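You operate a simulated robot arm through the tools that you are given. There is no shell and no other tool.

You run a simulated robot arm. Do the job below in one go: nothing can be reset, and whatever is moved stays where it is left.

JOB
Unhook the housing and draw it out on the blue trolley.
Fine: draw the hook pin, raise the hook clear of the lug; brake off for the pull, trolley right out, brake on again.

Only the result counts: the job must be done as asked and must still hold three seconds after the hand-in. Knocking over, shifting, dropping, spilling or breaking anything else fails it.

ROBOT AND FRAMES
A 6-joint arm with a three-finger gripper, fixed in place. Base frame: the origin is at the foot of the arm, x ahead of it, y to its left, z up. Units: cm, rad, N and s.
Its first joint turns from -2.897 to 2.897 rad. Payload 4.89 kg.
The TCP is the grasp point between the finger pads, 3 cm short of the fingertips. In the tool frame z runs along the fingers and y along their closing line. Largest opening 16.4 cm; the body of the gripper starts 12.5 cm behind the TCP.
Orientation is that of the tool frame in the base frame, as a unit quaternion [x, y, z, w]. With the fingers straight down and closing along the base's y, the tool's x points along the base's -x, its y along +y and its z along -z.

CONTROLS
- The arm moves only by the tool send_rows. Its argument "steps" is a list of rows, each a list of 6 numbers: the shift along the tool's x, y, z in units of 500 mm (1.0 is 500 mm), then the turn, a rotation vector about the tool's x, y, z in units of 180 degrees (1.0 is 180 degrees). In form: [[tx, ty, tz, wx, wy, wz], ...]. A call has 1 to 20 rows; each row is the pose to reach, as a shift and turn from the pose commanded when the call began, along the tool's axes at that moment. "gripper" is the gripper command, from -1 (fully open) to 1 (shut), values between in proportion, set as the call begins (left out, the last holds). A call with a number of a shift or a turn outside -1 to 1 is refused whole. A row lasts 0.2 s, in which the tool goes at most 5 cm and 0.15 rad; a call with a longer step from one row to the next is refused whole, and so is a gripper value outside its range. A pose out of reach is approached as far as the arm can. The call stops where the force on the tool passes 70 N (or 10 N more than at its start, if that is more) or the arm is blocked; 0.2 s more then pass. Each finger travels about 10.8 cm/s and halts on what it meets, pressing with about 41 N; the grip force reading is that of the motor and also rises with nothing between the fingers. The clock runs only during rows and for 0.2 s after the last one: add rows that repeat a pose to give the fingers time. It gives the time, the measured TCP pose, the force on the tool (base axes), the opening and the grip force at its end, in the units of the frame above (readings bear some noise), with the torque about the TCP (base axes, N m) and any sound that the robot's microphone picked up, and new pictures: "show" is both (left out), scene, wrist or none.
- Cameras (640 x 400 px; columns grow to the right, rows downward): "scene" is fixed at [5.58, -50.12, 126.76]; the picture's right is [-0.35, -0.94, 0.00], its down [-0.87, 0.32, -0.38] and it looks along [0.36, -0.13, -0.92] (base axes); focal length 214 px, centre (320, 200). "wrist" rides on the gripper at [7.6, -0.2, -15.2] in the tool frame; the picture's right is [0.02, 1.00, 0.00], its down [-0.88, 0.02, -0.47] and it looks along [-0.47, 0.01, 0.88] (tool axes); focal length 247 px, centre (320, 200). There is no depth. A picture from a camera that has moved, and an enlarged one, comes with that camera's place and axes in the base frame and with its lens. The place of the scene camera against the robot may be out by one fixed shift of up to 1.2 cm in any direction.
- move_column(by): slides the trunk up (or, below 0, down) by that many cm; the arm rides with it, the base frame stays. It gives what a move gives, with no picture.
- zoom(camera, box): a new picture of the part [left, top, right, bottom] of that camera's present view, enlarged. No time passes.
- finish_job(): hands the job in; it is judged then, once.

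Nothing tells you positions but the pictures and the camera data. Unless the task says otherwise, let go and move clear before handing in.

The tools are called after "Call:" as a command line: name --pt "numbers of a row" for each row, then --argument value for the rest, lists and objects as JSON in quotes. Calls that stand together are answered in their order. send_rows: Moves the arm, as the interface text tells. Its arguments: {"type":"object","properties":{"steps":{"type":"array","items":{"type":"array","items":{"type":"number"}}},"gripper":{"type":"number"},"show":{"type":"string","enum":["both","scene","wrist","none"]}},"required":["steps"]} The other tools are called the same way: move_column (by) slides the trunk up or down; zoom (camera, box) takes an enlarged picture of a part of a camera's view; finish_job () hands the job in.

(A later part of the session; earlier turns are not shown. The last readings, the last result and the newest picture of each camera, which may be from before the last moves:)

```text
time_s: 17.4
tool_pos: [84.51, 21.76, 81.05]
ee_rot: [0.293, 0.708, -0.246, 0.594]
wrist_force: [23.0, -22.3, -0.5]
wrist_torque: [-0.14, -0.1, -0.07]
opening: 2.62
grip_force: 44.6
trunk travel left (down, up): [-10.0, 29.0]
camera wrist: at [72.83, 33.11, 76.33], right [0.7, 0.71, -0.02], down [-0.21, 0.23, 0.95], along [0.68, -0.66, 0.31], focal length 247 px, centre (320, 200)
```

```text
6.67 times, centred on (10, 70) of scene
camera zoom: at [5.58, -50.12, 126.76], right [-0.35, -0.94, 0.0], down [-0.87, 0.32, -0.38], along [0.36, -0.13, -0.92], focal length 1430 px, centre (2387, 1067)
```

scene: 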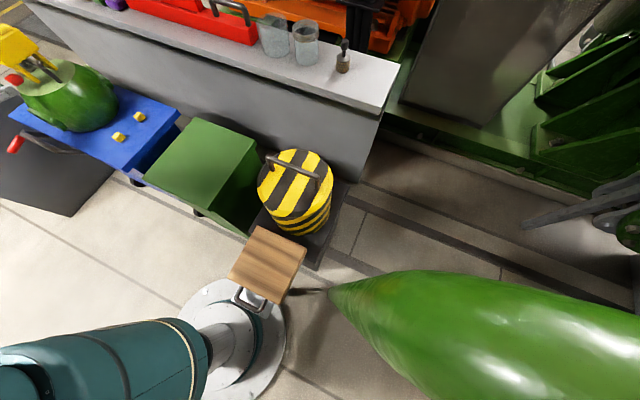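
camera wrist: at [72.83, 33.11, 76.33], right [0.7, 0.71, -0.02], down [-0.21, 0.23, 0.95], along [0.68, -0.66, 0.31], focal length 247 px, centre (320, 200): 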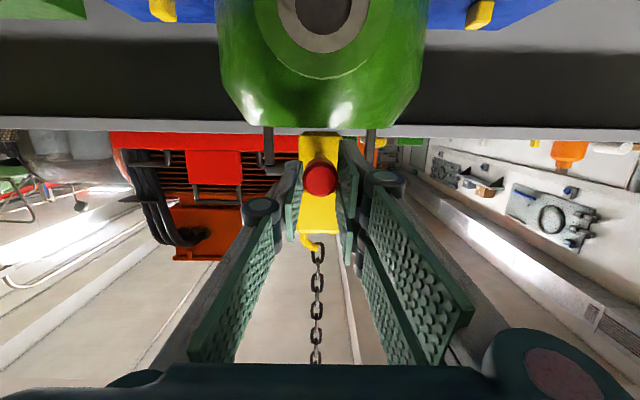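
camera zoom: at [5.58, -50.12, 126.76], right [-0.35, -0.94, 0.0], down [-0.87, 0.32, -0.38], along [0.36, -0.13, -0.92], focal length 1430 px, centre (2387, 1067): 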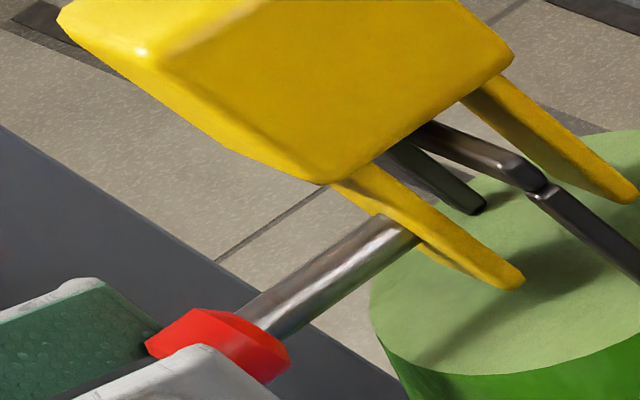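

A 32 N axial load with the fingers slipping means the captive pin is at its out stop. I'll release it and check that it stays.

Call:
send_rows --pt "0 0 0 0 0 0" --pt "0 0 0 0 0 0" --pt "0 0 0 0 0 0" --gripper 0.2 --show "none"

Call:
send_rows --pt "0.01 0 -0.055 0 0 0" --pt "0.02 0 -0.11 0 0 0" --pt "0.028 0 -0.16 0 0 0" --pt "0.028 0 -0.16 0 0 0" --show "wrist"

Call:
zoom --camera "scene" --box '[0, 40, 20, 100]'

```text
time_s: 18.2
tool_pos: [84.34, 21.8, 81.05]
ee_rot: [0.293, 0.708, -0.246, 0.594]
wrist_force: [-0.4, 0.2, 0.2]
wrist_torque: [-0.03, 0.01, 0.0]
opening: 6.56
grip_force: 0.1
trunk travel left (down, up): [-10.0, 29.0]
```

```text
time_s: 19.2
tool_pos: [78.72, 27.49, 80.99]
ee_rot: [0.293, 0.708, -0.246, 0.594]
wrist_force: [0.3, -1.6, 0.9]
wrist_torque: [0.02, 0.03, 0.0]
opening: 6.58
grip_force: 0.0
trunk travel left (down, up): [-10.0, 29.0]
camera wrist: at [67.07, 38.92, 76.35], right [0.7, 0.71, -0.02], down [-0.21, 0.23, 0.95], along [0.68, -0.66, 0.31], focal length 247 px, centre (320, 200)
```

wrist: 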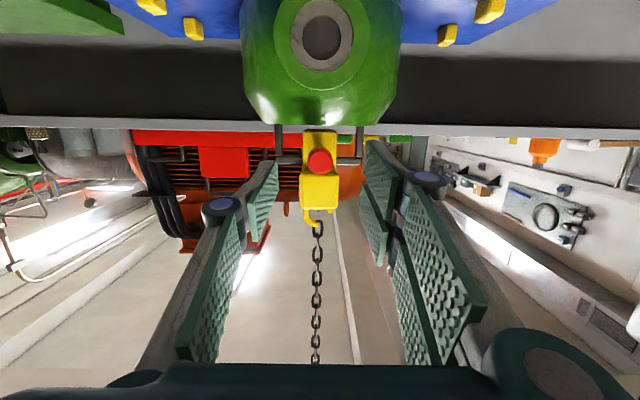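

```text
6.67 times, centred on (10, 70) of scene
camera zoom: at [5.58, -50.12, 126.76], right [-0.35, -0.94, 0.0], down [-0.87, 0.32, -0.38], along [0.36, -0.13, -0.92], focal length 1430 px, centre (2387, 1067)
```

zoom: 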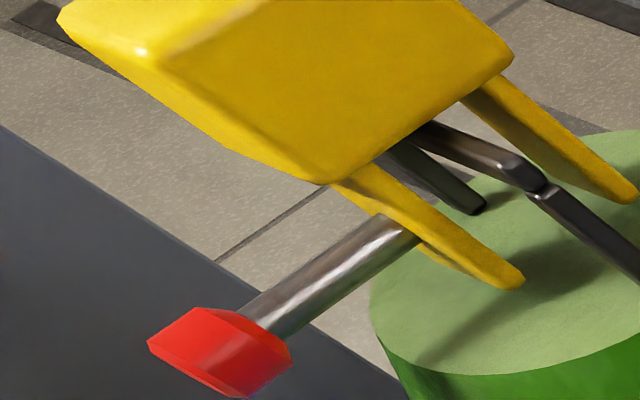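

The pin stays drawn. Next is the UP grip: I'll retreat up, return to tool-down, then roll so the tool points along +r (45° azimuth) with the fingers closing vertically.

Call:
send_rows --pt "-0.083 0 -0.0364 0 0.0444 0" --pt "-0.166 0 -0.0728 0 0.0889 0" --pt "-0.249 0 -0.1092 0 0.1333 0" --pt "-0.332 0 -0.1456 0 0.1778 0" --pt "-0.415 0 -0.182 0 0.2222 0" --pt "-0.498 0 -0.2184 0 0.2667 0" --pt "-0.581 0 -0.2548 0 0.3111 0" --pt "-0.664 0 -0.2912 0 0.3556 0" --pt "-0.747 0 -0.3276 0 0.4 0" --pt "-0.83 0 -0.364 0 0.4444 0" --show "none"

Call:
send_rows --pt "0 0.0055 0.0127 -0.0455 0 0" --pt "0 0.011 0.0255 -0.0909 0 0" --pt "0 0.0164 0.038 -0.1364 0 0" --pt "0 0.022 0.051 -0.1818 0 0" --pt "0 0.027 0.0636 -0.2273 0 0" --pt "0 0.033 0.076 -0.2727 0 0" --pt "0 0.038 0.089 -0.3182 0 0" --pt "0 0.0436 0.102 -0.3636 0 0" --pt "0 0.049 0.1145 -0.4091 0 0" --pt "0 0.0545 0.127 -0.4545 0 0" --pt "0 0.06 0.14 -0.5 0 0" --pt "0 0.06 0.14 -0.5 0 0" --gripper -0.2 --show "both"

```text
time_s: 21.4
tool_pos: [70.91, 35.17, 125.12]
ee_rot: [0.383, 0.924, -0.001, -0.001]
wrist_force: [0.0, 1.2, -0.3]
wrist_torque: [-0.16, -0.01, -0.05]
opening: 6.55
grip_force: 0.1
trunk travel left (down, up): [-10.0, 29.0]
```

```text
time_s: 24.0
tool_pos: [73.17, 37.34, 118.19]
ee_rot: [0.272, 0.653, 0.652, 0.272]
wrist_force: [1.0, -0.3, 0.0]
wrist_torque: [-0.01, 0.01, 0.0]
opening: 9.84
grip_force: 0.1
trunk travel left (down, up): [-10.0, 29.0]
camera wrist: at [57.03, 31.82, 118.11], right [-0.02, 0.02, 1.0], down [0.29, -0.96, 0.02], along [0.96, 0.29, 0.01], focal length 247 px, centre (320, 200)
```

scene: 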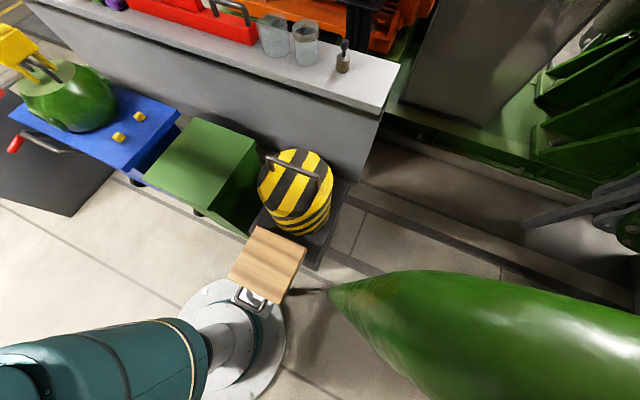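
wrist: 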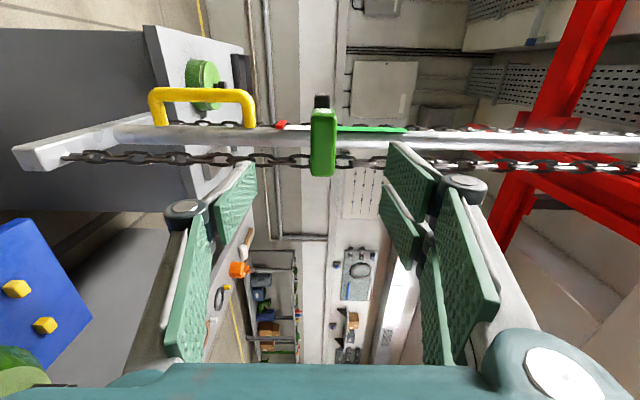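

Call:
zoom --camera "wrist" --box '[260, 80, 420, 200]'

Call:
zoom --camera "wrist" --box '[0, 60, 320, 240]'

Call:
zoom --camera "wrist" --box '[0, 0, 10, 400]'

```text
3.33 times, centred on (340, 140) of wrist
camera zoom: at [57.03, 31.82, 118.11], right [-0.02, 0.02, 1.0], down [0.29, -0.96, 0.02], along [0.96, 0.29, 0.01], focal length 823 px, centre (253, 400)
```

zoom: 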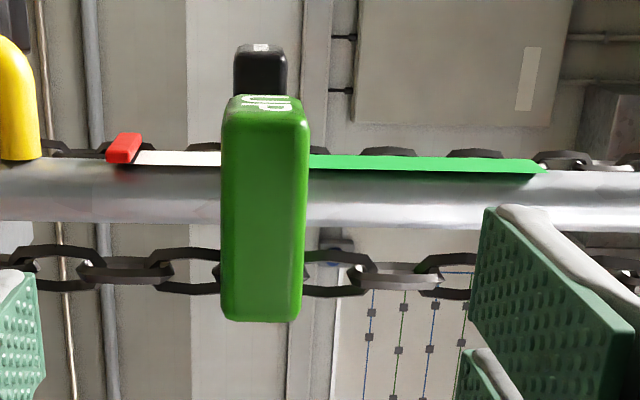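

```text
2.00 times, centred on (160, 150) of wrist
camera zoom: at [57.03, 31.82, 118.11], right [-0.02, 0.02, 1.0], down [0.29, -0.96, 0.02], along [0.96, 0.29, 0.01], focal length 494 px, centre (640, 300)
```

zoom: 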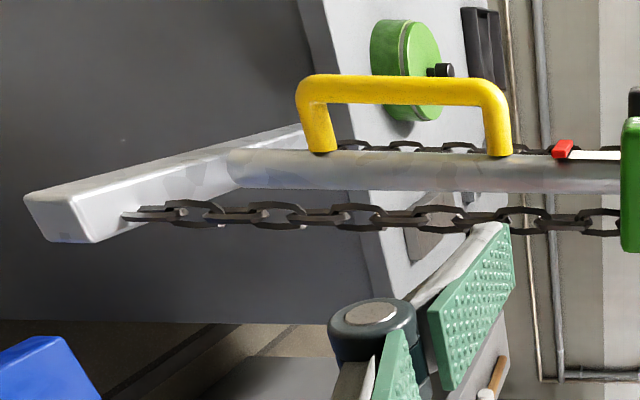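

```text
1.00 times, centred on (5, 200) of wrist (not enlarged: the box is as wide or as high as the picture)
camera zoom: at [57.03, 31.82, 118.11], right [-0.02, 0.02, 1.0], down [0.29, -0.96, 0.02], along [0.96, 0.29, 0.01], focal length 247 px, centre (635, 200)
```

zoom: 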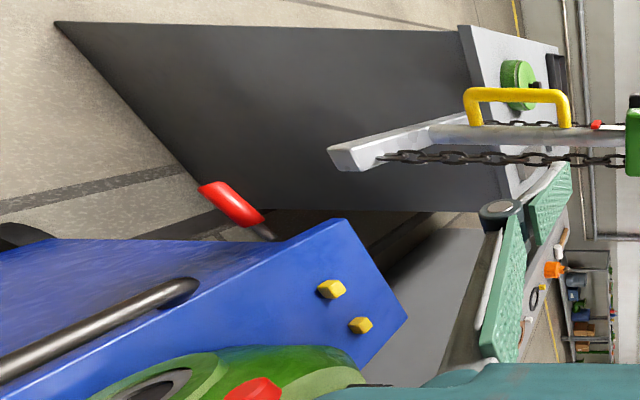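

The UP block is about 8 cm long toward the front, with its centre near n=-25.7, r=92, z=118.8, and the chain runs through its rear part. I'll grip the front half from the left, starting with a partial approach.

Call:
send_rows --pt "0.008 0.006 0.05 0 0 0" --pt "0.016 0.012 0.1 0 0 0" --pt "0.016 0.012 0.15 0 0 0" --pt "0.016 0.012 0.15 0 0 0" --show "wrist"

Call:
zoom --camera "wrist" --box '[220, 20, 420, 200]'

```text
time_s: 25.0
tool_pos: [77.93, 43.08, 118.75]
ee_rot: [0.27, 0.653, 0.653, 0.271]
wrist_force: [-0.7, -0.1, -0.3]
wrist_torque: [-0.06, -0.02, 0.02]
opening: 9.83
grip_force: 0.1
trunk travel left (down, up): [-10.0, 29.0]
camera wrist: at [61.66, 37.71, 118.72], right [-0.02, 0.02, 1.0], down [0.29, -0.96, 0.02], along [0.96, 0.29, 0.01], focal length 247 px, centre (320, 200)
```

wrist: 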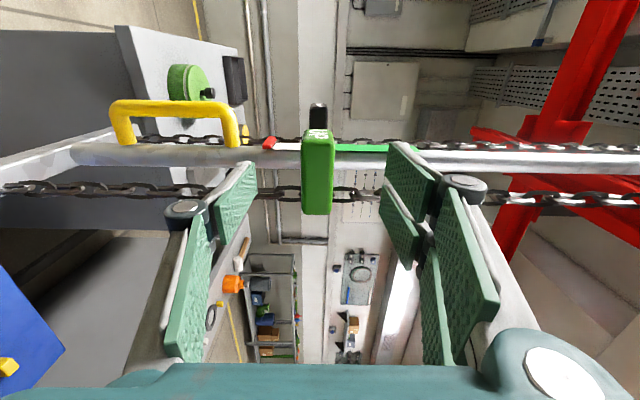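

```text
2.22 times, centred on (320, 110) of wrist
camera zoom: at [61.66, 37.71, 118.72], right [-0.02, 0.02, 1.0], down [0.29, -0.96, 0.02], along [0.96, 0.29, 0.01], focal length 549 px, centre (320, 400)
```

zoom: 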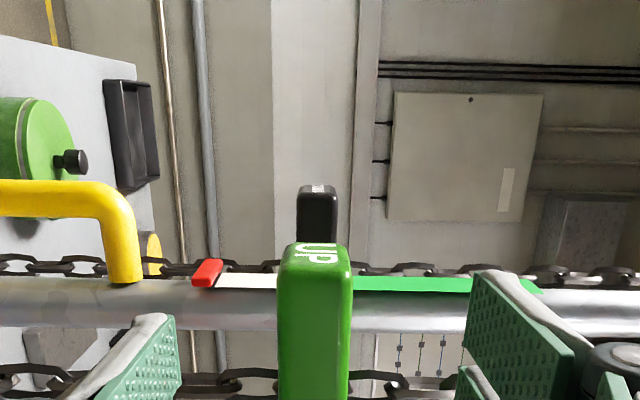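

The block centre is confirmed at (83.2, 47.0, 118.8). Advancing 5.2 cm so the fingers are above and below it, then closing.

Call:
send_rows --pt "0 0 0.035 0 0 0" --pt "0 0 0.07 0 0 0" --pt "0 0 0.104 0 0 0" --pt "0 0 0.104 0 0 0" --show "wrist"

Call:
send_rows --pt "0 0 0 0 0 0" --pt "0 0 0 0 0 0" --pt "0 0 0 0 0 0" --pt "0 0 0 0 0 0" --pt "0 0 0 0 0 0" --gripper 1 --show "wrist"

```text
time_s: 26.0
tool_pos: [81.6, 46.7, 118.61]
ee_rot: [0.27, 0.654, 0.653, 0.27]
wrist_force: [-0.1, -0.3, 0.5]
wrist_torque: [-0.02, 0.0, 0.03]
opening: 9.84
grip_force: 0.0
trunk travel left (down, up): [-10.0, 29.0]
camera wrist: at [65.46, 41.35, 118.69], right [-0.02, 0.02, 1.0], down [0.29, -0.96, 0.02], along [0.96, 0.29, 0.01], focal length 247 px, centre (320, 200)
```

wrist: 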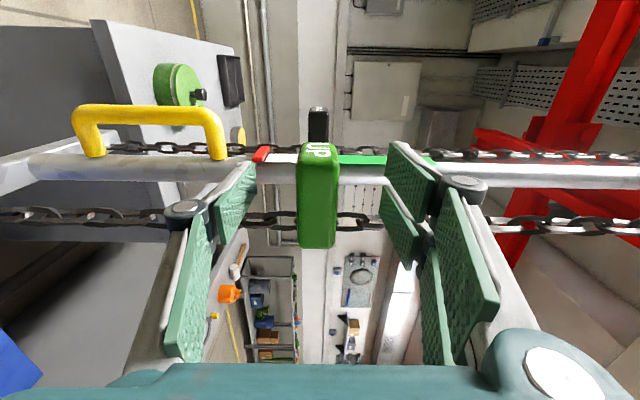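

```text
time_s: 27.2
tool_pos: [81.69, 46.78, 118.66]
ee_rot: [0.27, 0.654, 0.652, 0.271]
wrist_force: [-9.0, -3.3, -33.5]
wrist_torque: [-0.72, 0.54, 0.03]
opening: 2.96
grip_force: 44.8
trunk travel left (down, up): [-10.0, 29.0]
camera wrist: at [65.51, 41.39, 118.59], right [-0.01, 0.02, 1.0], down [0.29, -0.96, 0.02], along [0.96, 0.29, 0.01], focal length 247 px, centre (320, 200)
```

wrist: 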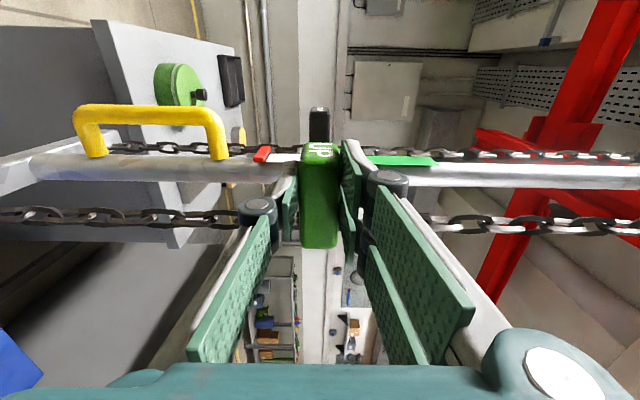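

The UP grip is held at 2.96 cm. Pulling it down slowly while watching the pointer.

Call:
send_rows --pt "0 -0.02 0 0 0 0" --pt "0 -0.04 0 0 0 0" --pt "0 -0.06 0 0 0 0" --pt "0 -0.08 0 0 0 0" --pt "0 -0.1 0 0 0 0" --show "both"

Call:
zoom --camera "scene" --box '[0, 20, 20, 120]'

```text
time_s: 28.4
tool_pos: [81.66, 46.68, 113.58]
ee_rot: [0.27, 0.653, 0.654, 0.27]
wrist_force: [3.3, 6.1, 0.6]
wrist_torque: [0.11, 0.03, 0.14]
opening: 2.95
grip_force: 45.2
trunk travel left (down, up): [-10.0, 29.0]
camera wrist: at [65.49, 41.37, 113.6], right [-0.02, 0.02, 1.0], down [0.29, -0.96, 0.02], along [0.96, 0.29, 0.01], focal length 247 px, centre (320, 200)
```

scene: 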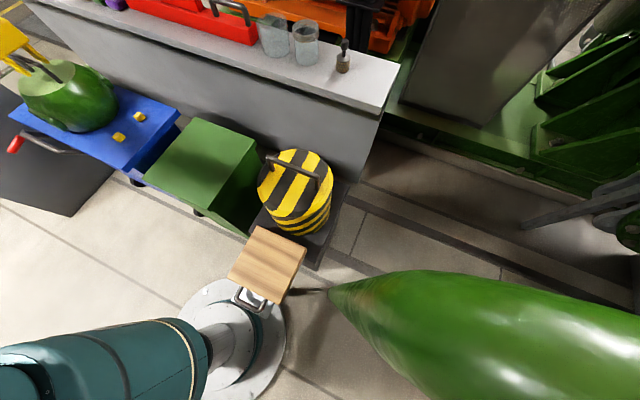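
wrist: 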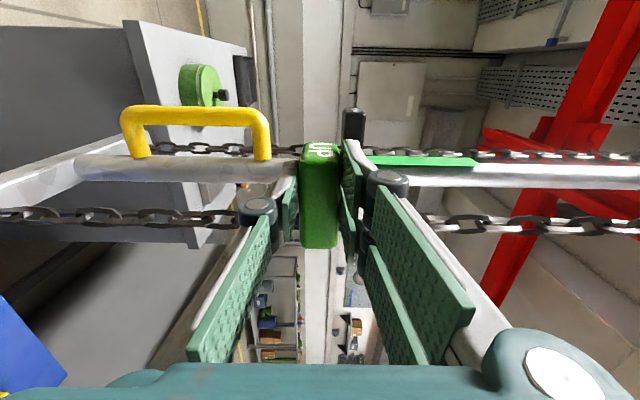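

```text
4.00 times, centred on (10, 70) of scene
camera zoom: at [5.58, -50.12, 126.76], right [-0.35, -0.94, 0.0], down [-0.87, 0.32, -0.38], along [0.36, -0.13, -0.92], focal length 858 px, centre (1560, 720)
```

zoom: 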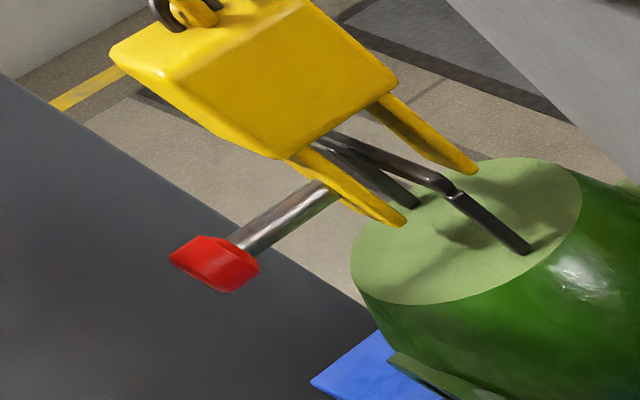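

The hook rises smoothly. Continuing.

Call:
send_rows --pt "0 -0.02 0 0 0 0" --pt "0 -0.04 0 0 0 0" --pt "0 -0.06 0 0 0 0" --pt "0 -0.08 0 0 0 0" --pt "0 -0.1 0 0 0 0" --pt "0 -0.12 0 0 0 0" --show "both"

Call:
zoom --camera "wrist" --box '[220, 80, 520, 260]'

Call:
zoom --camera "scene" --box '[0, 20, 20, 120]'

```text
time_s: 29.8
tool_pos: [81.46, 46.58, 108.39]
ee_rot: [0.272, 0.651, 0.655, 0.271]
wrist_force: [-4.2, -6.2, 58.8]
wrist_torque: [0.78, -1.53, -0.16]
opening: 2.97
grip_force: 44.8
trunk travel left (down, up): [-10.0, 29.0]
stopped in row 6: the force on the tool passed its limit at 89 N (the readings are from after the stop); the commanded pose is now the measured one
camera wrist: at [65.27, 41.2, 108.33], right [-0.02, 0.01, 1.0], down [0.29, -0.96, 0.01], along [0.96, 0.29, 0.01], focal length 247 px, centre (320, 200)
```

scene: 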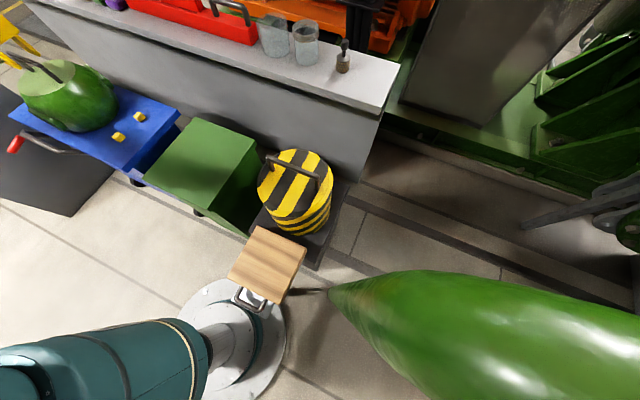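
wrist: 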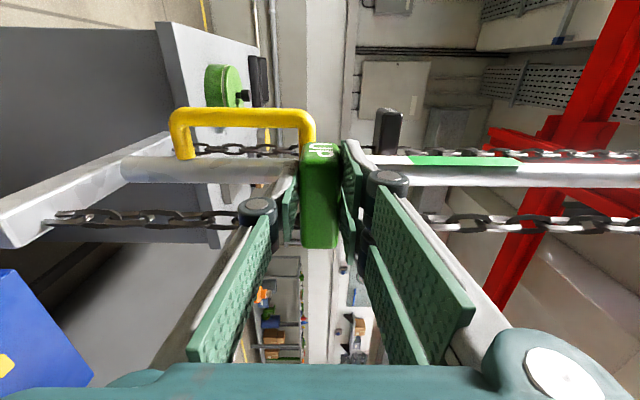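

```text
2.13 times, centred on (370, 170) of wrist
camera zoom: at [65.27, 41.2, 108.33], right [-0.02, 0.01, 1.0], down [0.29, -0.96, 0.01], along [0.96, 0.29, 0.01], focal length 527 px, centre (213, 264)
```

zoom: 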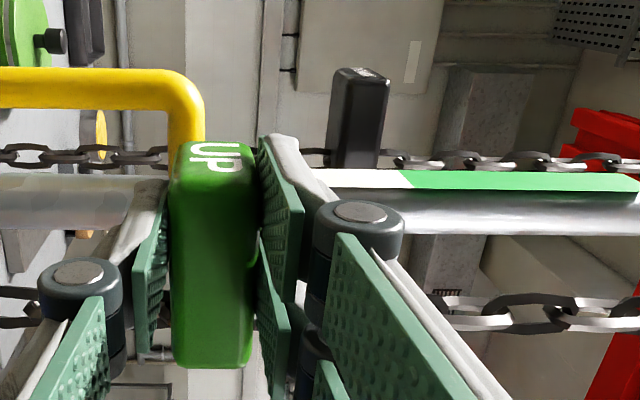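

```text
4.00 times, centred on (10, 70) of scene
camera zoom: at [5.58, -50.12, 126.76], right [-0.35, -0.94, 0.0], down [-0.87, 0.32, -0.38], along [0.36, -0.13, -0.92], focal length 858 px, centre (1560, 720)
```

zoom: 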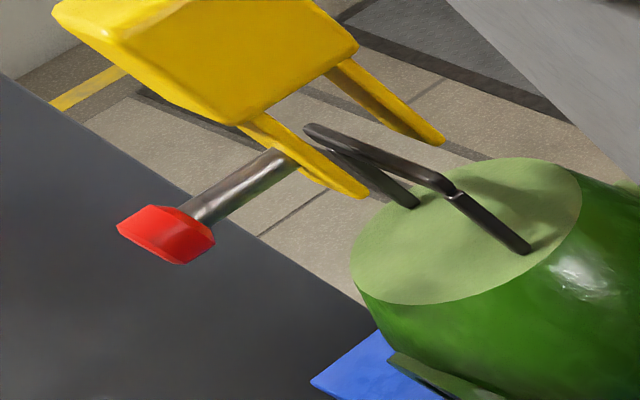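

It stopped hard after about 10 cm of pull, with the hook up about 5 cm, so this is probably the end of one stroke. I'll release and see whether the hook holds and what the grip does.

Call:
send_rows --pt "0 0 0 0 0 0" --pt "0 0 0 0 0 0" --pt "0 0 0 0 0 0" --pt "0 0 0 0 0 0" --gripper -0.2 --show "both"

Call:
zoom --camera "wrist" --box '[220, 80, 520, 260]'

Call:
zoom --camera "scene" --box '[0, 20, 20, 120]'

```text
time_s: 30.8
tool_pos: [81.61, 46.75, 107.95]
ee_rot: [0.272, 0.652, 0.655, 0.269]
wrist_force: [0.5, -0.1, 0.7]
wrist_torque: [-0.02, 0.01, 0.02]
opening: 9.88
grip_force: 0.4
trunk travel left (down, up): [-10.0, 29.0]
camera wrist: at [65.46, 41.33, 107.99], right [-0.01, 0.01, 1.0], down [0.29, -0.96, 0.02], along [0.96, 0.29, 0.01], focal length 247 px, centre (320, 200)
```

scene: 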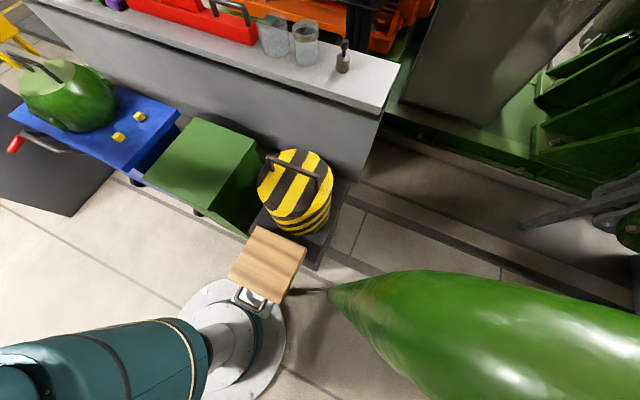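
wrist: 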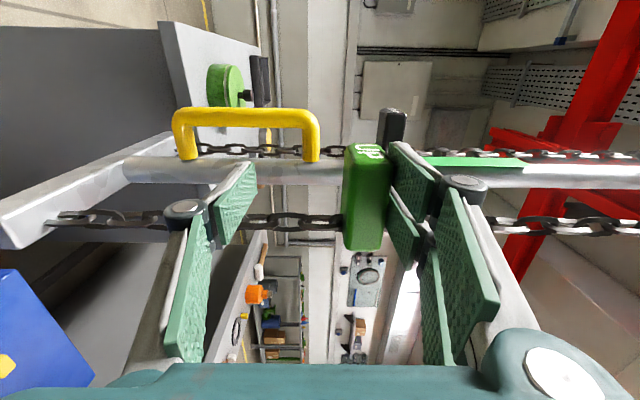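

```text
2.13 times, centred on (370, 170) of wrist
camera zoom: at [65.46, 41.33, 107.99], right [-0.01, 0.01, 1.0], down [0.29, -0.96, 0.02], along [0.96, 0.29, 0.01], focal length 527 px, centre (213, 264)
```

zoom: 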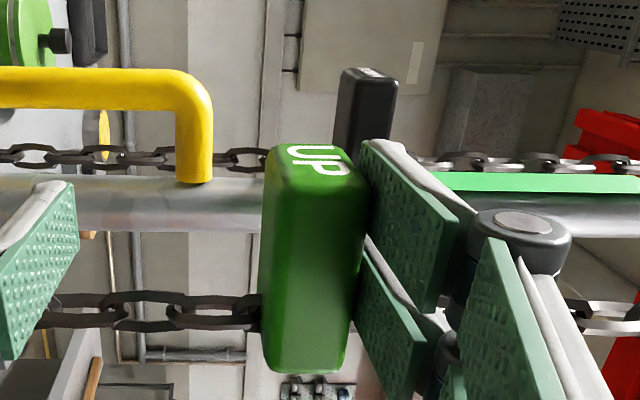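

```text
4.00 times, centred on (10, 70) of scene
camera zoom: at [5.58, -50.12, 126.76], right [-0.35, -0.94, 0.0], down [-0.87, 0.32, -0.38], along [0.36, -0.13, -0.92], focal length 858 px, centre (1560, 720)
```

zoom: 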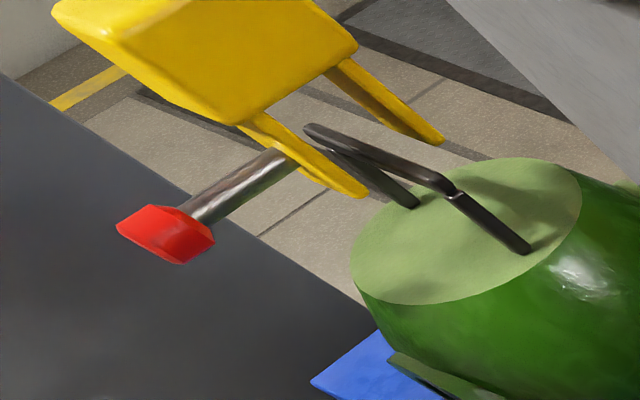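

The grip springs back up while the hook stays where it was lifted, so this is a ratchet hoist. I'll go back up, regrip and pull again.

Call:
send_rows --pt "0 0.04 0 0 0 0" --pt "0 0.08 0 0 0 0" --pt "0 0.12 0 0 0 0" --pt "0 0.16 0 0 0 0" --pt "0 0.2 0 0 0 0" --pt "0 0.206 0 0 0 0" --pt "0 0.206 0 0 0 0" --show "both"

Call:
zoom --camera "wrist" --box '[220, 80, 520, 260]'

Call:
zoom --camera "scene" --box '[0, 20, 20, 120]'

```text
time_s: 32.4
tool_pos: [81.53, 46.67, 118.31]
ee_rot: [0.272, 0.652, 0.654, 0.27]
wrist_force: [-0.5, 0.4, 0.2]
wrist_torque: [0.01, 0.03, -0.03]
opening: 9.83
grip_force: 0.1
trunk travel left (down, up): [-10.0, 29.0]
camera wrist: at [65.41, 41.24, 118.25], right [-0.01, 0.01, 1.0], down [0.29, -0.96, 0.02], along [0.96, 0.29, 0.01], focal length 247 px, centre (320, 200)
```

scene: 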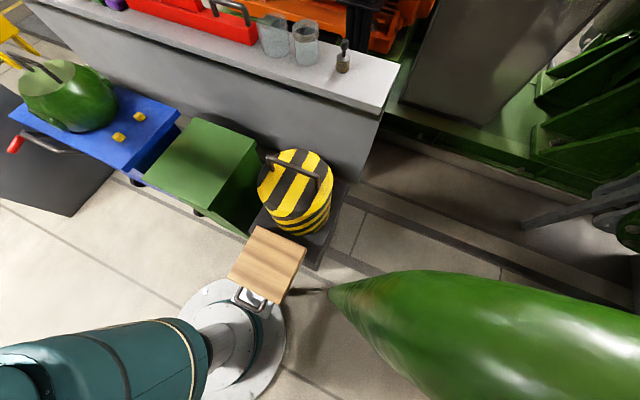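
wrist: 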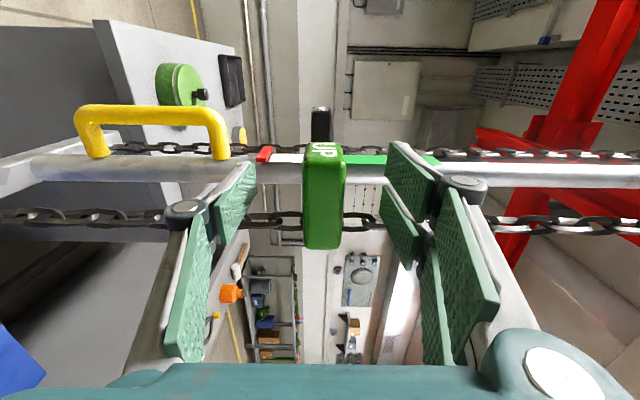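

```text
2.13 times, centred on (370, 170) of wrist
camera zoom: at [65.41, 41.24, 118.25], right [-0.01, 0.01, 1.0], down [0.29, -0.96, 0.02], along [0.96, 0.29, 0.01], focal length 527 px, centre (213, 264)
```

zoom: 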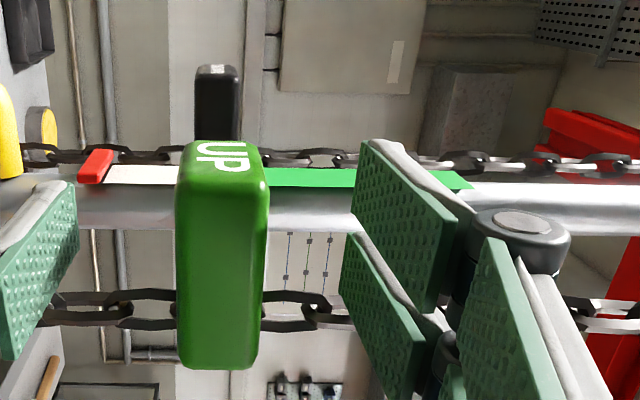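

```text
4.00 times, centred on (10, 70) of scene
camera zoom: at [5.58, -50.12, 126.76], right [-0.35, -0.94, 0.0], down [-0.87, 0.32, -0.38], along [0.36, -0.13, -0.92], focal length 858 px, centre (1560, 720)
```

zoom: 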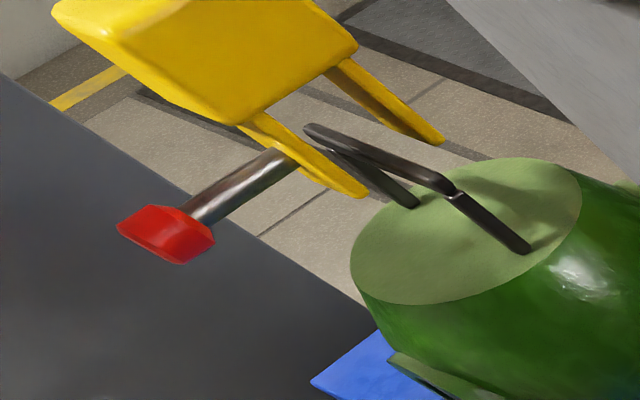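

The grip is back at the top, and the hook held at about +5 cm with its prong tips still around the bar height. Second stroke.

Call:
send_rows --pt "0 0.007 0 0 0 0" --pt "0 0.007 0 0 0 0" --pt "0 0.007 0 0 0 0" --pt "0 0.007 0 0 0 0" --pt "0 0.007 0 0 0 0" --gripper 1 --show "none"

Call:
send_rows --pt "0 -0.02 0 0 0 0" --pt "0 -0.04 0 0 0 0" --pt "0 -0.06 0 0 0 0" --pt "0 -0.08 0 0 0 0" --pt "0 -0.1 0 0 0 0" --pt "0 -0.12 0 0 0 0" --pt "0 -0.14 0 0 0 0" --pt "0 -0.16 0 0 0 0" --pt "0 -0.18 0 0 0 0" --pt "0 -0.2 0 0 0 0" --show "wrist"

Call:
zoom --camera "scene" --box '[0, 0, 20, 120]'

```text
time_s: 33.6
tool_pos: [81.59, 46.65, 118.51]
ee_rot: [0.271, 0.653, 0.653, 0.271]
wrist_force: [-6.5, -3.9, -13.5]
wrist_torque: [-0.57, -0.04, -0.02]
opening: 2.96
grip_force: 44.9
trunk travel left (down, up): [-10.0, 29.0]
```

```text
time_s: 35.8
tool_pos: [81.65, 46.74, 108.76]
ee_rot: [0.272, 0.653, 0.654, 0.27]
wrist_force: [-3.4, -7.5, 0.0]
wrist_torque: [-0.19, -0.41, -0.76]
opening: 2.97
grip_force: 44.9
trunk travel left (down, up): [-10.0, 29.0]
camera wrist: at [65.49, 41.34, 108.69], right [-0.01, 0.01, 1.0], down [0.29, -0.96, 0.02], along [0.96, 0.29, 0.01], focal length 247 px, centre (320, 200)
```

wrist: 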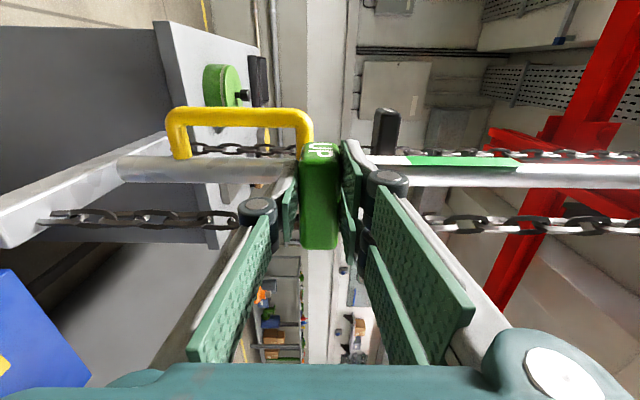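

```text
3.33 times, centred on (10, 60) of scene
camera zoom: at [5.58, -50.12, 126.76], right [-0.35, -0.94, 0.0], down [-0.87, 0.32, -0.38], along [0.36, -0.13, -0.92], focal length 715 px, centre (1353, 667)
```

zoom: 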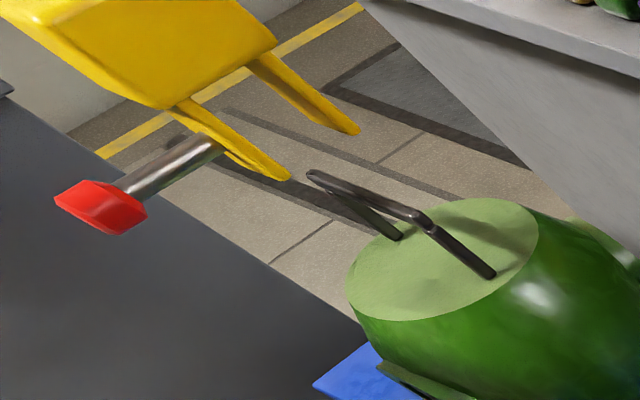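

The prong tips now just clear the bar by about 2 cm. I'll do a third stroke for margin.

Call:
send_rows --pt "0 0 0 0 0 0" --pt "0 0 0 0 0 0" --pt "0 0 0 0 0 0" --gripper -0.2 --show "none"

Call:
send_rows --pt "0 0.04 0 0 0 0" --pt "0 0.08 0 0 0 0" --pt "0 0.12 0 0 0 0" --pt "0 0.16 0 0 0 0" --pt "0 0.197 0 0 0 0" --pt "0 0.197 0 0 0 0" --pt "0 0.197 0 0 0 0" --show "wrist"

Call:
zoom --camera "wrist" --box '[220, 80, 520, 260]'

Call:
zoom --camera "scene" --box '[0, 0, 20, 120]'

```text
time_s: 36.6
tool_pos: [81.74, 46.83, 108.7]
ee_rot: [0.272, 0.652, 0.653, 0.27]
wrist_force: [-0.2, 1.4, 1.5]
wrist_torque: [-0.01, -0.01, 0.04]
opening: 9.86
grip_force: 0.1
trunk travel left (down, up): [-10.0, 29.0]
```

```text
time_s: 38.2
tool_pos: [81.8, 46.67, 118.57]
ee_rot: [0.272, 0.652, 0.654, 0.27]
wrist_force: [0.4, 0.6, -0.3]
wrist_torque: [-0.02, -0.05, -0.04]
opening: 9.85
grip_force: 0.1
trunk travel left (down, up): [-10.0, 29.0]
camera wrist: at [65.59, 41.31, 118.6], right [-0.01, 0.01, 1.0], down [0.29, -0.96, 0.02], along [0.96, 0.29, 0.01], focal length 247 px, centre (320, 200)
```

wrist: 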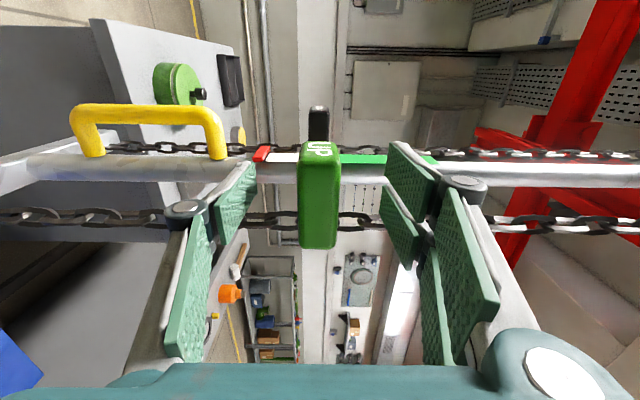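

```text
2.13 times, centred on (370, 170) of wrist
camera zoom: at [65.59, 41.31, 118.6], right [-0.01, 0.01, 1.0], down [0.29, -0.96, 0.02], along [0.96, 0.29, 0.01], focal length 527 px, centre (213, 264)
```

zoom: 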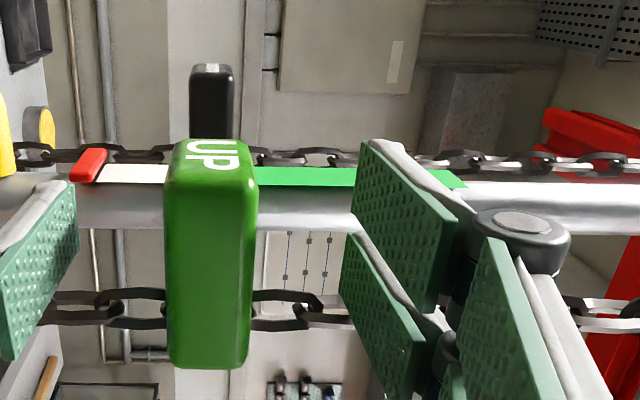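

```text
3.33 times, centred on (10, 60) of scene
camera zoom: at [5.58, -50.12, 126.76], right [-0.35, -0.94, 0.0], down [-0.87, 0.32, -0.38], along [0.36, -0.13, -0.92], focal length 715 px, centre (1353, 667)
```

zoom: 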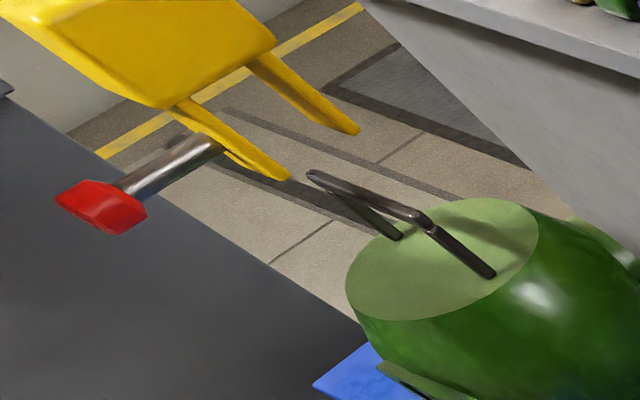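

Call:
send_rows --pt "0 0 0 0 0 0" --pt "0 0 0 0 0 0" --pt "0 0 0 0 0 0" --pt "0 0 0 0 0 0" --pt "0 0 0 0 0 0" --gripper 1 --show "none"

Call:
send_rows --pt "0 -0.02 0 0 0 0" --pt "0 -0.04 0 0 0 0" --pt "0 -0.06 0 0 0 0" --pt "0 -0.08 0 0 0 0" --pt "0 -0.1 0 0 0 0" --pt "0 -0.12 0 0 0 0" --pt "0 -0.14 0 0 0 0" --pt "0 -0.16 0 0 0 0" --pt "0 -0.18 0 0 0 0" --pt "0 -0.195 0 0 0 0" --show "none"

Call:
zoom --camera "scene" --box '[0, 0, 20, 120]'

Call:
zoom --camera "scene" --box '[0, 0, 10, 400]'

```text
time_s: 39.4
tool_pos: [81.82, 46.74, 118.68]
ee_rot: [0.273, 0.652, 0.653, 0.27]
wrist_force: [-5.7, -3.9, -14.7]
wrist_torque: [-0.61, -0.03, 0.0]
opening: 2.96
grip_force: 44.7
trunk travel left (down, up): [-10.0, 29.0]
```

```text
time_s: 41.6
tool_pos: [81.67, 46.53, 108.66]
ee_rot: [0.272, 0.652, 0.654, 0.27]
wrist_force: [10.2, -15.8, 0.0]
wrist_torque: [-0.32, -0.35, -1.01]
opening: 2.96
grip_force: 45.1
trunk travel left (down, up): [-10.0, 29.0]
```

```text
3.33 times, centred on (10, 60) of scene
camera zoom: at [5.58, -50.12, 126.76], right [-0.35, -0.94, 0.0], down [-0.87, 0.32, -0.38], along [0.36, -0.13, -0.92], focal length 715 px, centre (1353, 667)
```

zoom: 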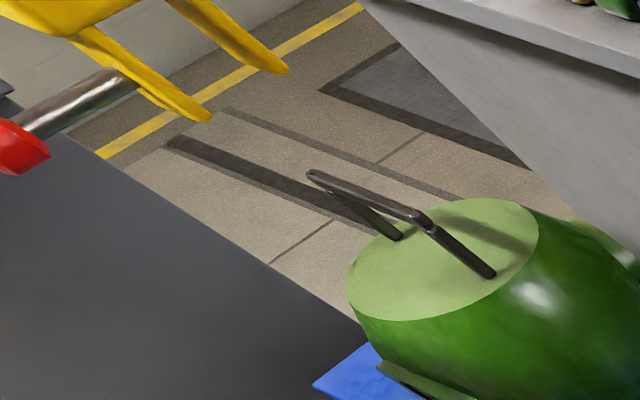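

```text
1.00 times, centred on (5, 200) of scene (not enlarged: the box is as wide or as high as the picture)
camera zoom: at [5.58, -50.12, 126.76], right [-0.35, -0.94, 0.0], down [-0.87, 0.32, -0.38], along [0.36, -0.13, -0.92], focal length 214 px, centre (635, 200)
```

zoom: 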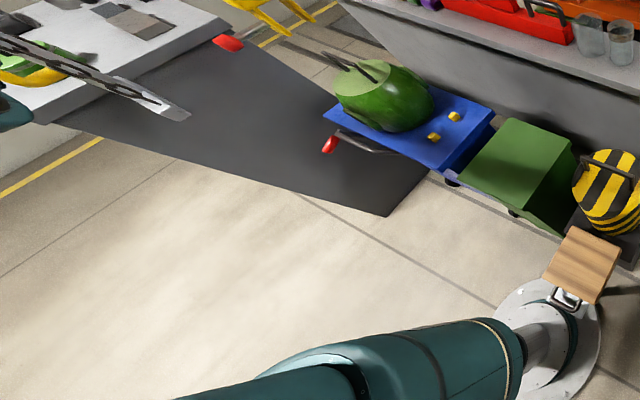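

The prong tips are now clear of the bar by roughly 6 cm. I'll release, let the grip return, back away from the chain and recheck the gauge and hook.

Call:
send_rows --pt "0 0 0 0 0 0" --pt "0 0 0 0 0 0" --pt "0 0 0 0 0 0" --gripper -0.2 --show "none"

Call:
send_rows --pt "0 0.04 0 0 0 0" --pt "0 0.08 0 0 0 0" --pt "0 0.12 0 0 0 0" --pt "0 0.16 0 0 0 0" --pt "0 0.195 0 0 0 0" --pt "0 0.195 0 0 0 0" --pt "0 0.195 -0.08 0 0 0" --pt "0 0.195 -0.16 0 0 0" --pt "0 0.195 -0.24 0 0 0" --pt "0 0.195 -0.3 0 0 0" --pt "0 0.195 -0.3 0 0 0" --show "wrist"

Call:
zoom --camera "wrist" --box '[220, 60, 520, 240]'

Call:
zoom --camera "scene" --box '[0, 0, 20, 120]'

Call:
zoom --camera "wrist" --box '[0, 0, 10, 400]'

```text
time_s: 42.4
tool_pos: [81.62, 46.74, 108.67]
ee_rot: [0.272, 0.652, 0.654, 0.27]
wrist_force: [-1.0, 0.4, 0.4]
wrist_torque: [0.0, -0.04, 0.0]
opening: 9.89
grip_force: 0.1
trunk travel left (down, up): [-10.0, 29.0]
```

```text
time_s: 44.8
tool_pos: [70.93, 35.94, 118.59]
ee_rot: [0.272, 0.652, 0.654, 0.27]
wrist_force: [-0.6, 1.1, -1.2]
wrist_torque: [0.07, -0.02, -0.09]
opening: 9.84
grip_force: 0.0
trunk travel left (down, up): [-10.0, 29.0]
camera wrist: at [54.89, 30.58, 118.47], right [-0.01, 0.01, 1.0], down [0.29, -0.96, 0.02], along [0.96, 0.29, 0.01], focal length 247 px, centre (320, 200)
```

wrist: 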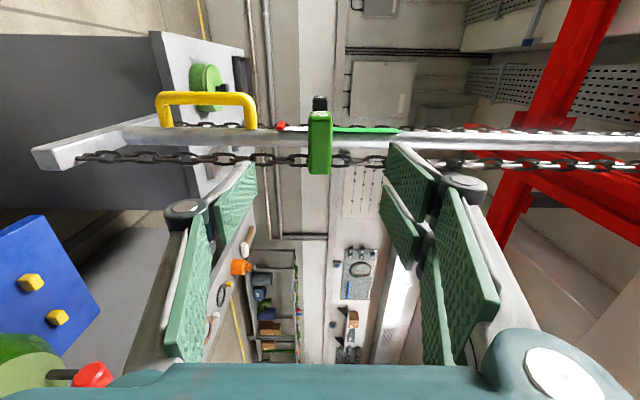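

```text
2.13 times, centred on (370, 150) of wrist
camera zoom: at [54.89, 30.58, 118.47], right [-0.01, 0.01, 1.0], down [0.29, -0.96, 0.02], along [0.96, 0.29, 0.01], focal length 527 px, centre (213, 307)
```

zoom: 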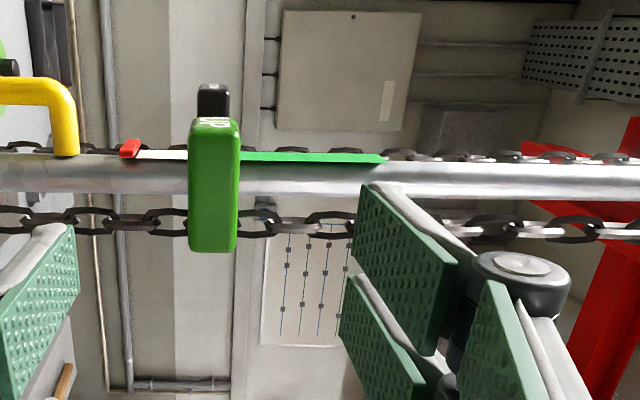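

```text
3.33 times, centred on (10, 60) of scene
camera zoom: at [5.58, -50.12, 126.76], right [-0.35, -0.94, 0.0], down [-0.87, 0.32, -0.38], along [0.36, -0.13, -0.92], focal length 715 px, centre (1353, 667)
```

zoom: 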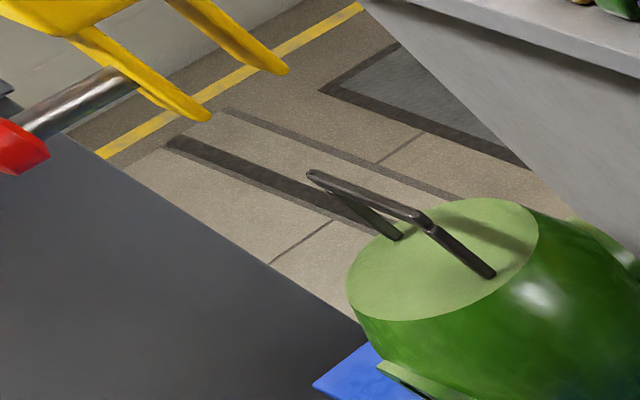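

```text
1.00 times, centred on (5, 200) of wrist (not enlarged: the box is as wide or as high as the picture)
camera zoom: at [54.89, 30.58, 118.47], right [-0.01, 0.01, 1.0], down [0.29, -0.96, 0.02], along [0.96, 0.29, 0.01], focal length 247 px, centre (635, 200)
```

zoom: 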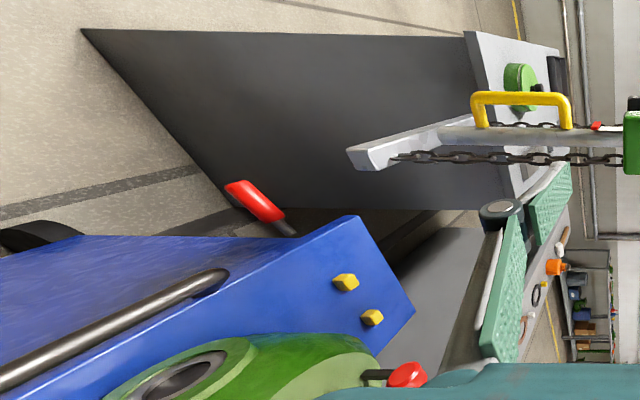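

The hook is held raised, and the red mark on the scale hasn't moved through any stroke. Next is the brake lever near (92, 40, 61), which I'll look at from above and in front.

Call:
send_rows --pt "0.009 -0.018 0.0044 0.0455 0 0" --pt "0.018 -0.036 0.009 0.0909 0 0" --pt "0.027 -0.055 0.013 0.1364 0 0" --pt "0.036 -0.073 0.0175 0.1818 0 0" --pt "0.045 -0.091 0.022 0.2273 0 0" --pt "0.055 -0.109 0.026 0.2727 0 0" --pt "0.064 -0.127 0.0305 0.3182 0 0" --pt "0.073 -0.145 0.035 0.3636 0 0" --pt "0.082 -0.164 0.039 0.4091 0 0" --pt "0.091 -0.182 0.0436 0.4545 0 0" --pt "0.1 -0.2 0.048 0.5 0 0" --pt "0.1 -0.2 0.048 0.5 0 0" --show "wrist"

Call:
zoom --camera "wrist" --box '[300, 80, 480, 220]'

```text
time_s: 47.4
tool_pos: [69.11, 41.35, 108.45]
ee_rot: [0.383, 0.924, 0.0, -0.001]
wrist_force: [0.8, 0.4, -0.4]
wrist_torque: [0.0, 0.12, 0.03]
opening: 9.84
grip_force: 0.0
trunk travel left (down, up): [-10.0, 29.0]
camera wrist: at [63.76, 46.57, 123.92], right [0.69, 0.72, 0.0], down [0.64, -0.61, 0.47], along [0.34, -0.33, -0.88], focal length 247 px, centre (320, 200)
```

wrist: 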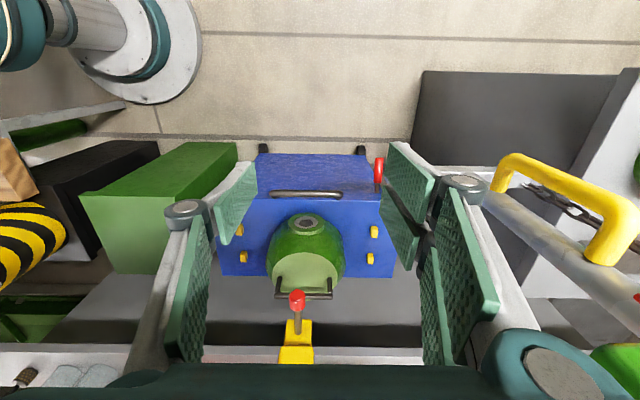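

```text
2.86 times, centred on (390, 150) of wrist
camera zoom: at [63.76, 46.57, 123.92], right [0.69, 0.72, 0.0], down [0.64, -0.61, 0.47], along [0.34, -0.33, -0.88], focal length 706 px, centre (120, 343)
```

zoom: 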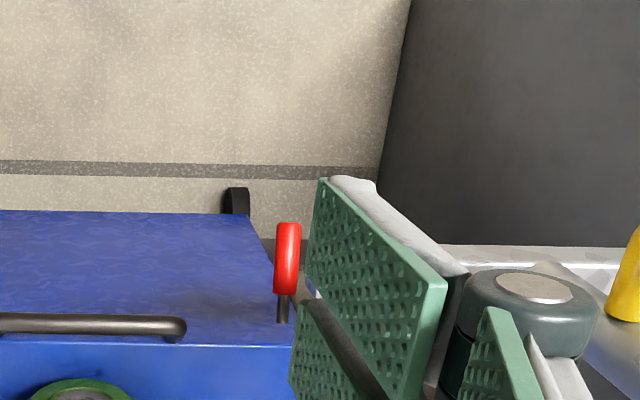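

Call:
send_rows --pt "0 0.0098 0.091 0 -0.04 0" --pt "0 0.0195 0.1825 0 -0.08 0" --pt "0 0.029 0.274 0 -0.12 0" --pt "0 0.039 0.365 0 -0.16 0" --pt "0 0.049 0.456 0 -0.2 0" --pt "0 0.0585 0.5475 0 -0.24 0" --pt "0 0.068 0.639 0 -0.28 0" --pt "0 0.078 0.73 0 -0.315 0" --gripper -1 --show "wrist"

Call:
zoom --camera "wrist" --box '[300, 80, 520, 220]'

Call:
zoom --camera "wrist" --box '[0, 0, 640, 10]'

```text
time_s: 49.2
tool_pos: [71.81, 43.8, 72.17]
ee_rot: [0.338, 0.813, -0.181, 0.439]
wrist_force: [-1.6, -1.5, 1.8]
wrist_torque: [0.32, 0.09, 0.28]
opening: 16.38
grip_force: 0.1
trunk travel left (down, up): [-10.0, 29.0]
camera wrist: at [59.73, 55.6, 74.36], right [0.7, 0.71, -0.02], down [0.08, -0.05, 1.0], along [0.71, -0.7, -0.09], focal length 247 px, centre (320, 200)
```

wrist: 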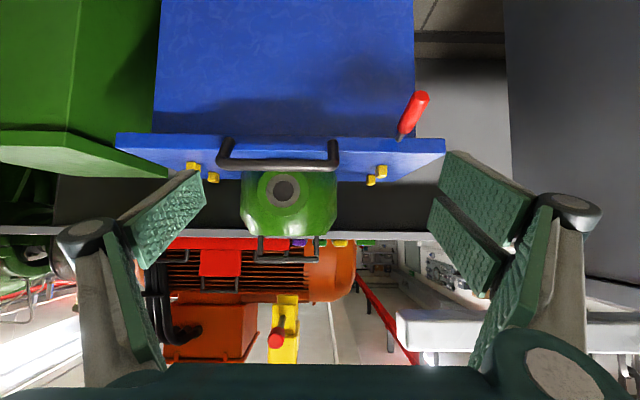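

```text
2.86 times, centred on (410, 150) of wrist
camera zoom: at [59.73, 55.6, 74.36], right [0.7, 0.71, -0.02], down [0.08, -0.05, 1.0], along [0.71, -0.7, -0.09], focal length 706 px, centre (63, 343)
```

zoom: 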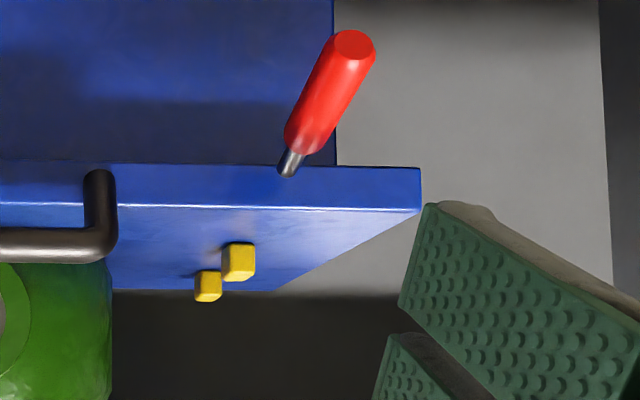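

```text
1.00 times, centred on (320, 5) of wrist (not enlarged: the box is as wide or as high as the picture)
camera zoom: at [59.73, 55.6, 74.36], right [0.7, 0.71, -0.02], down [0.08, -0.05, 1.0], along [0.71, -0.7, -0.09], focal length 247 px, centre (320, 395)
```

zoom: 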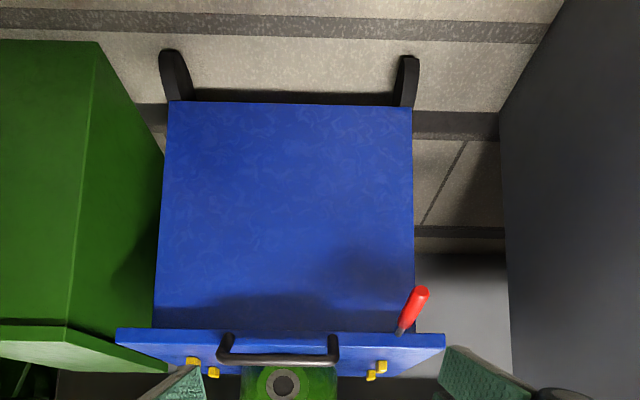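

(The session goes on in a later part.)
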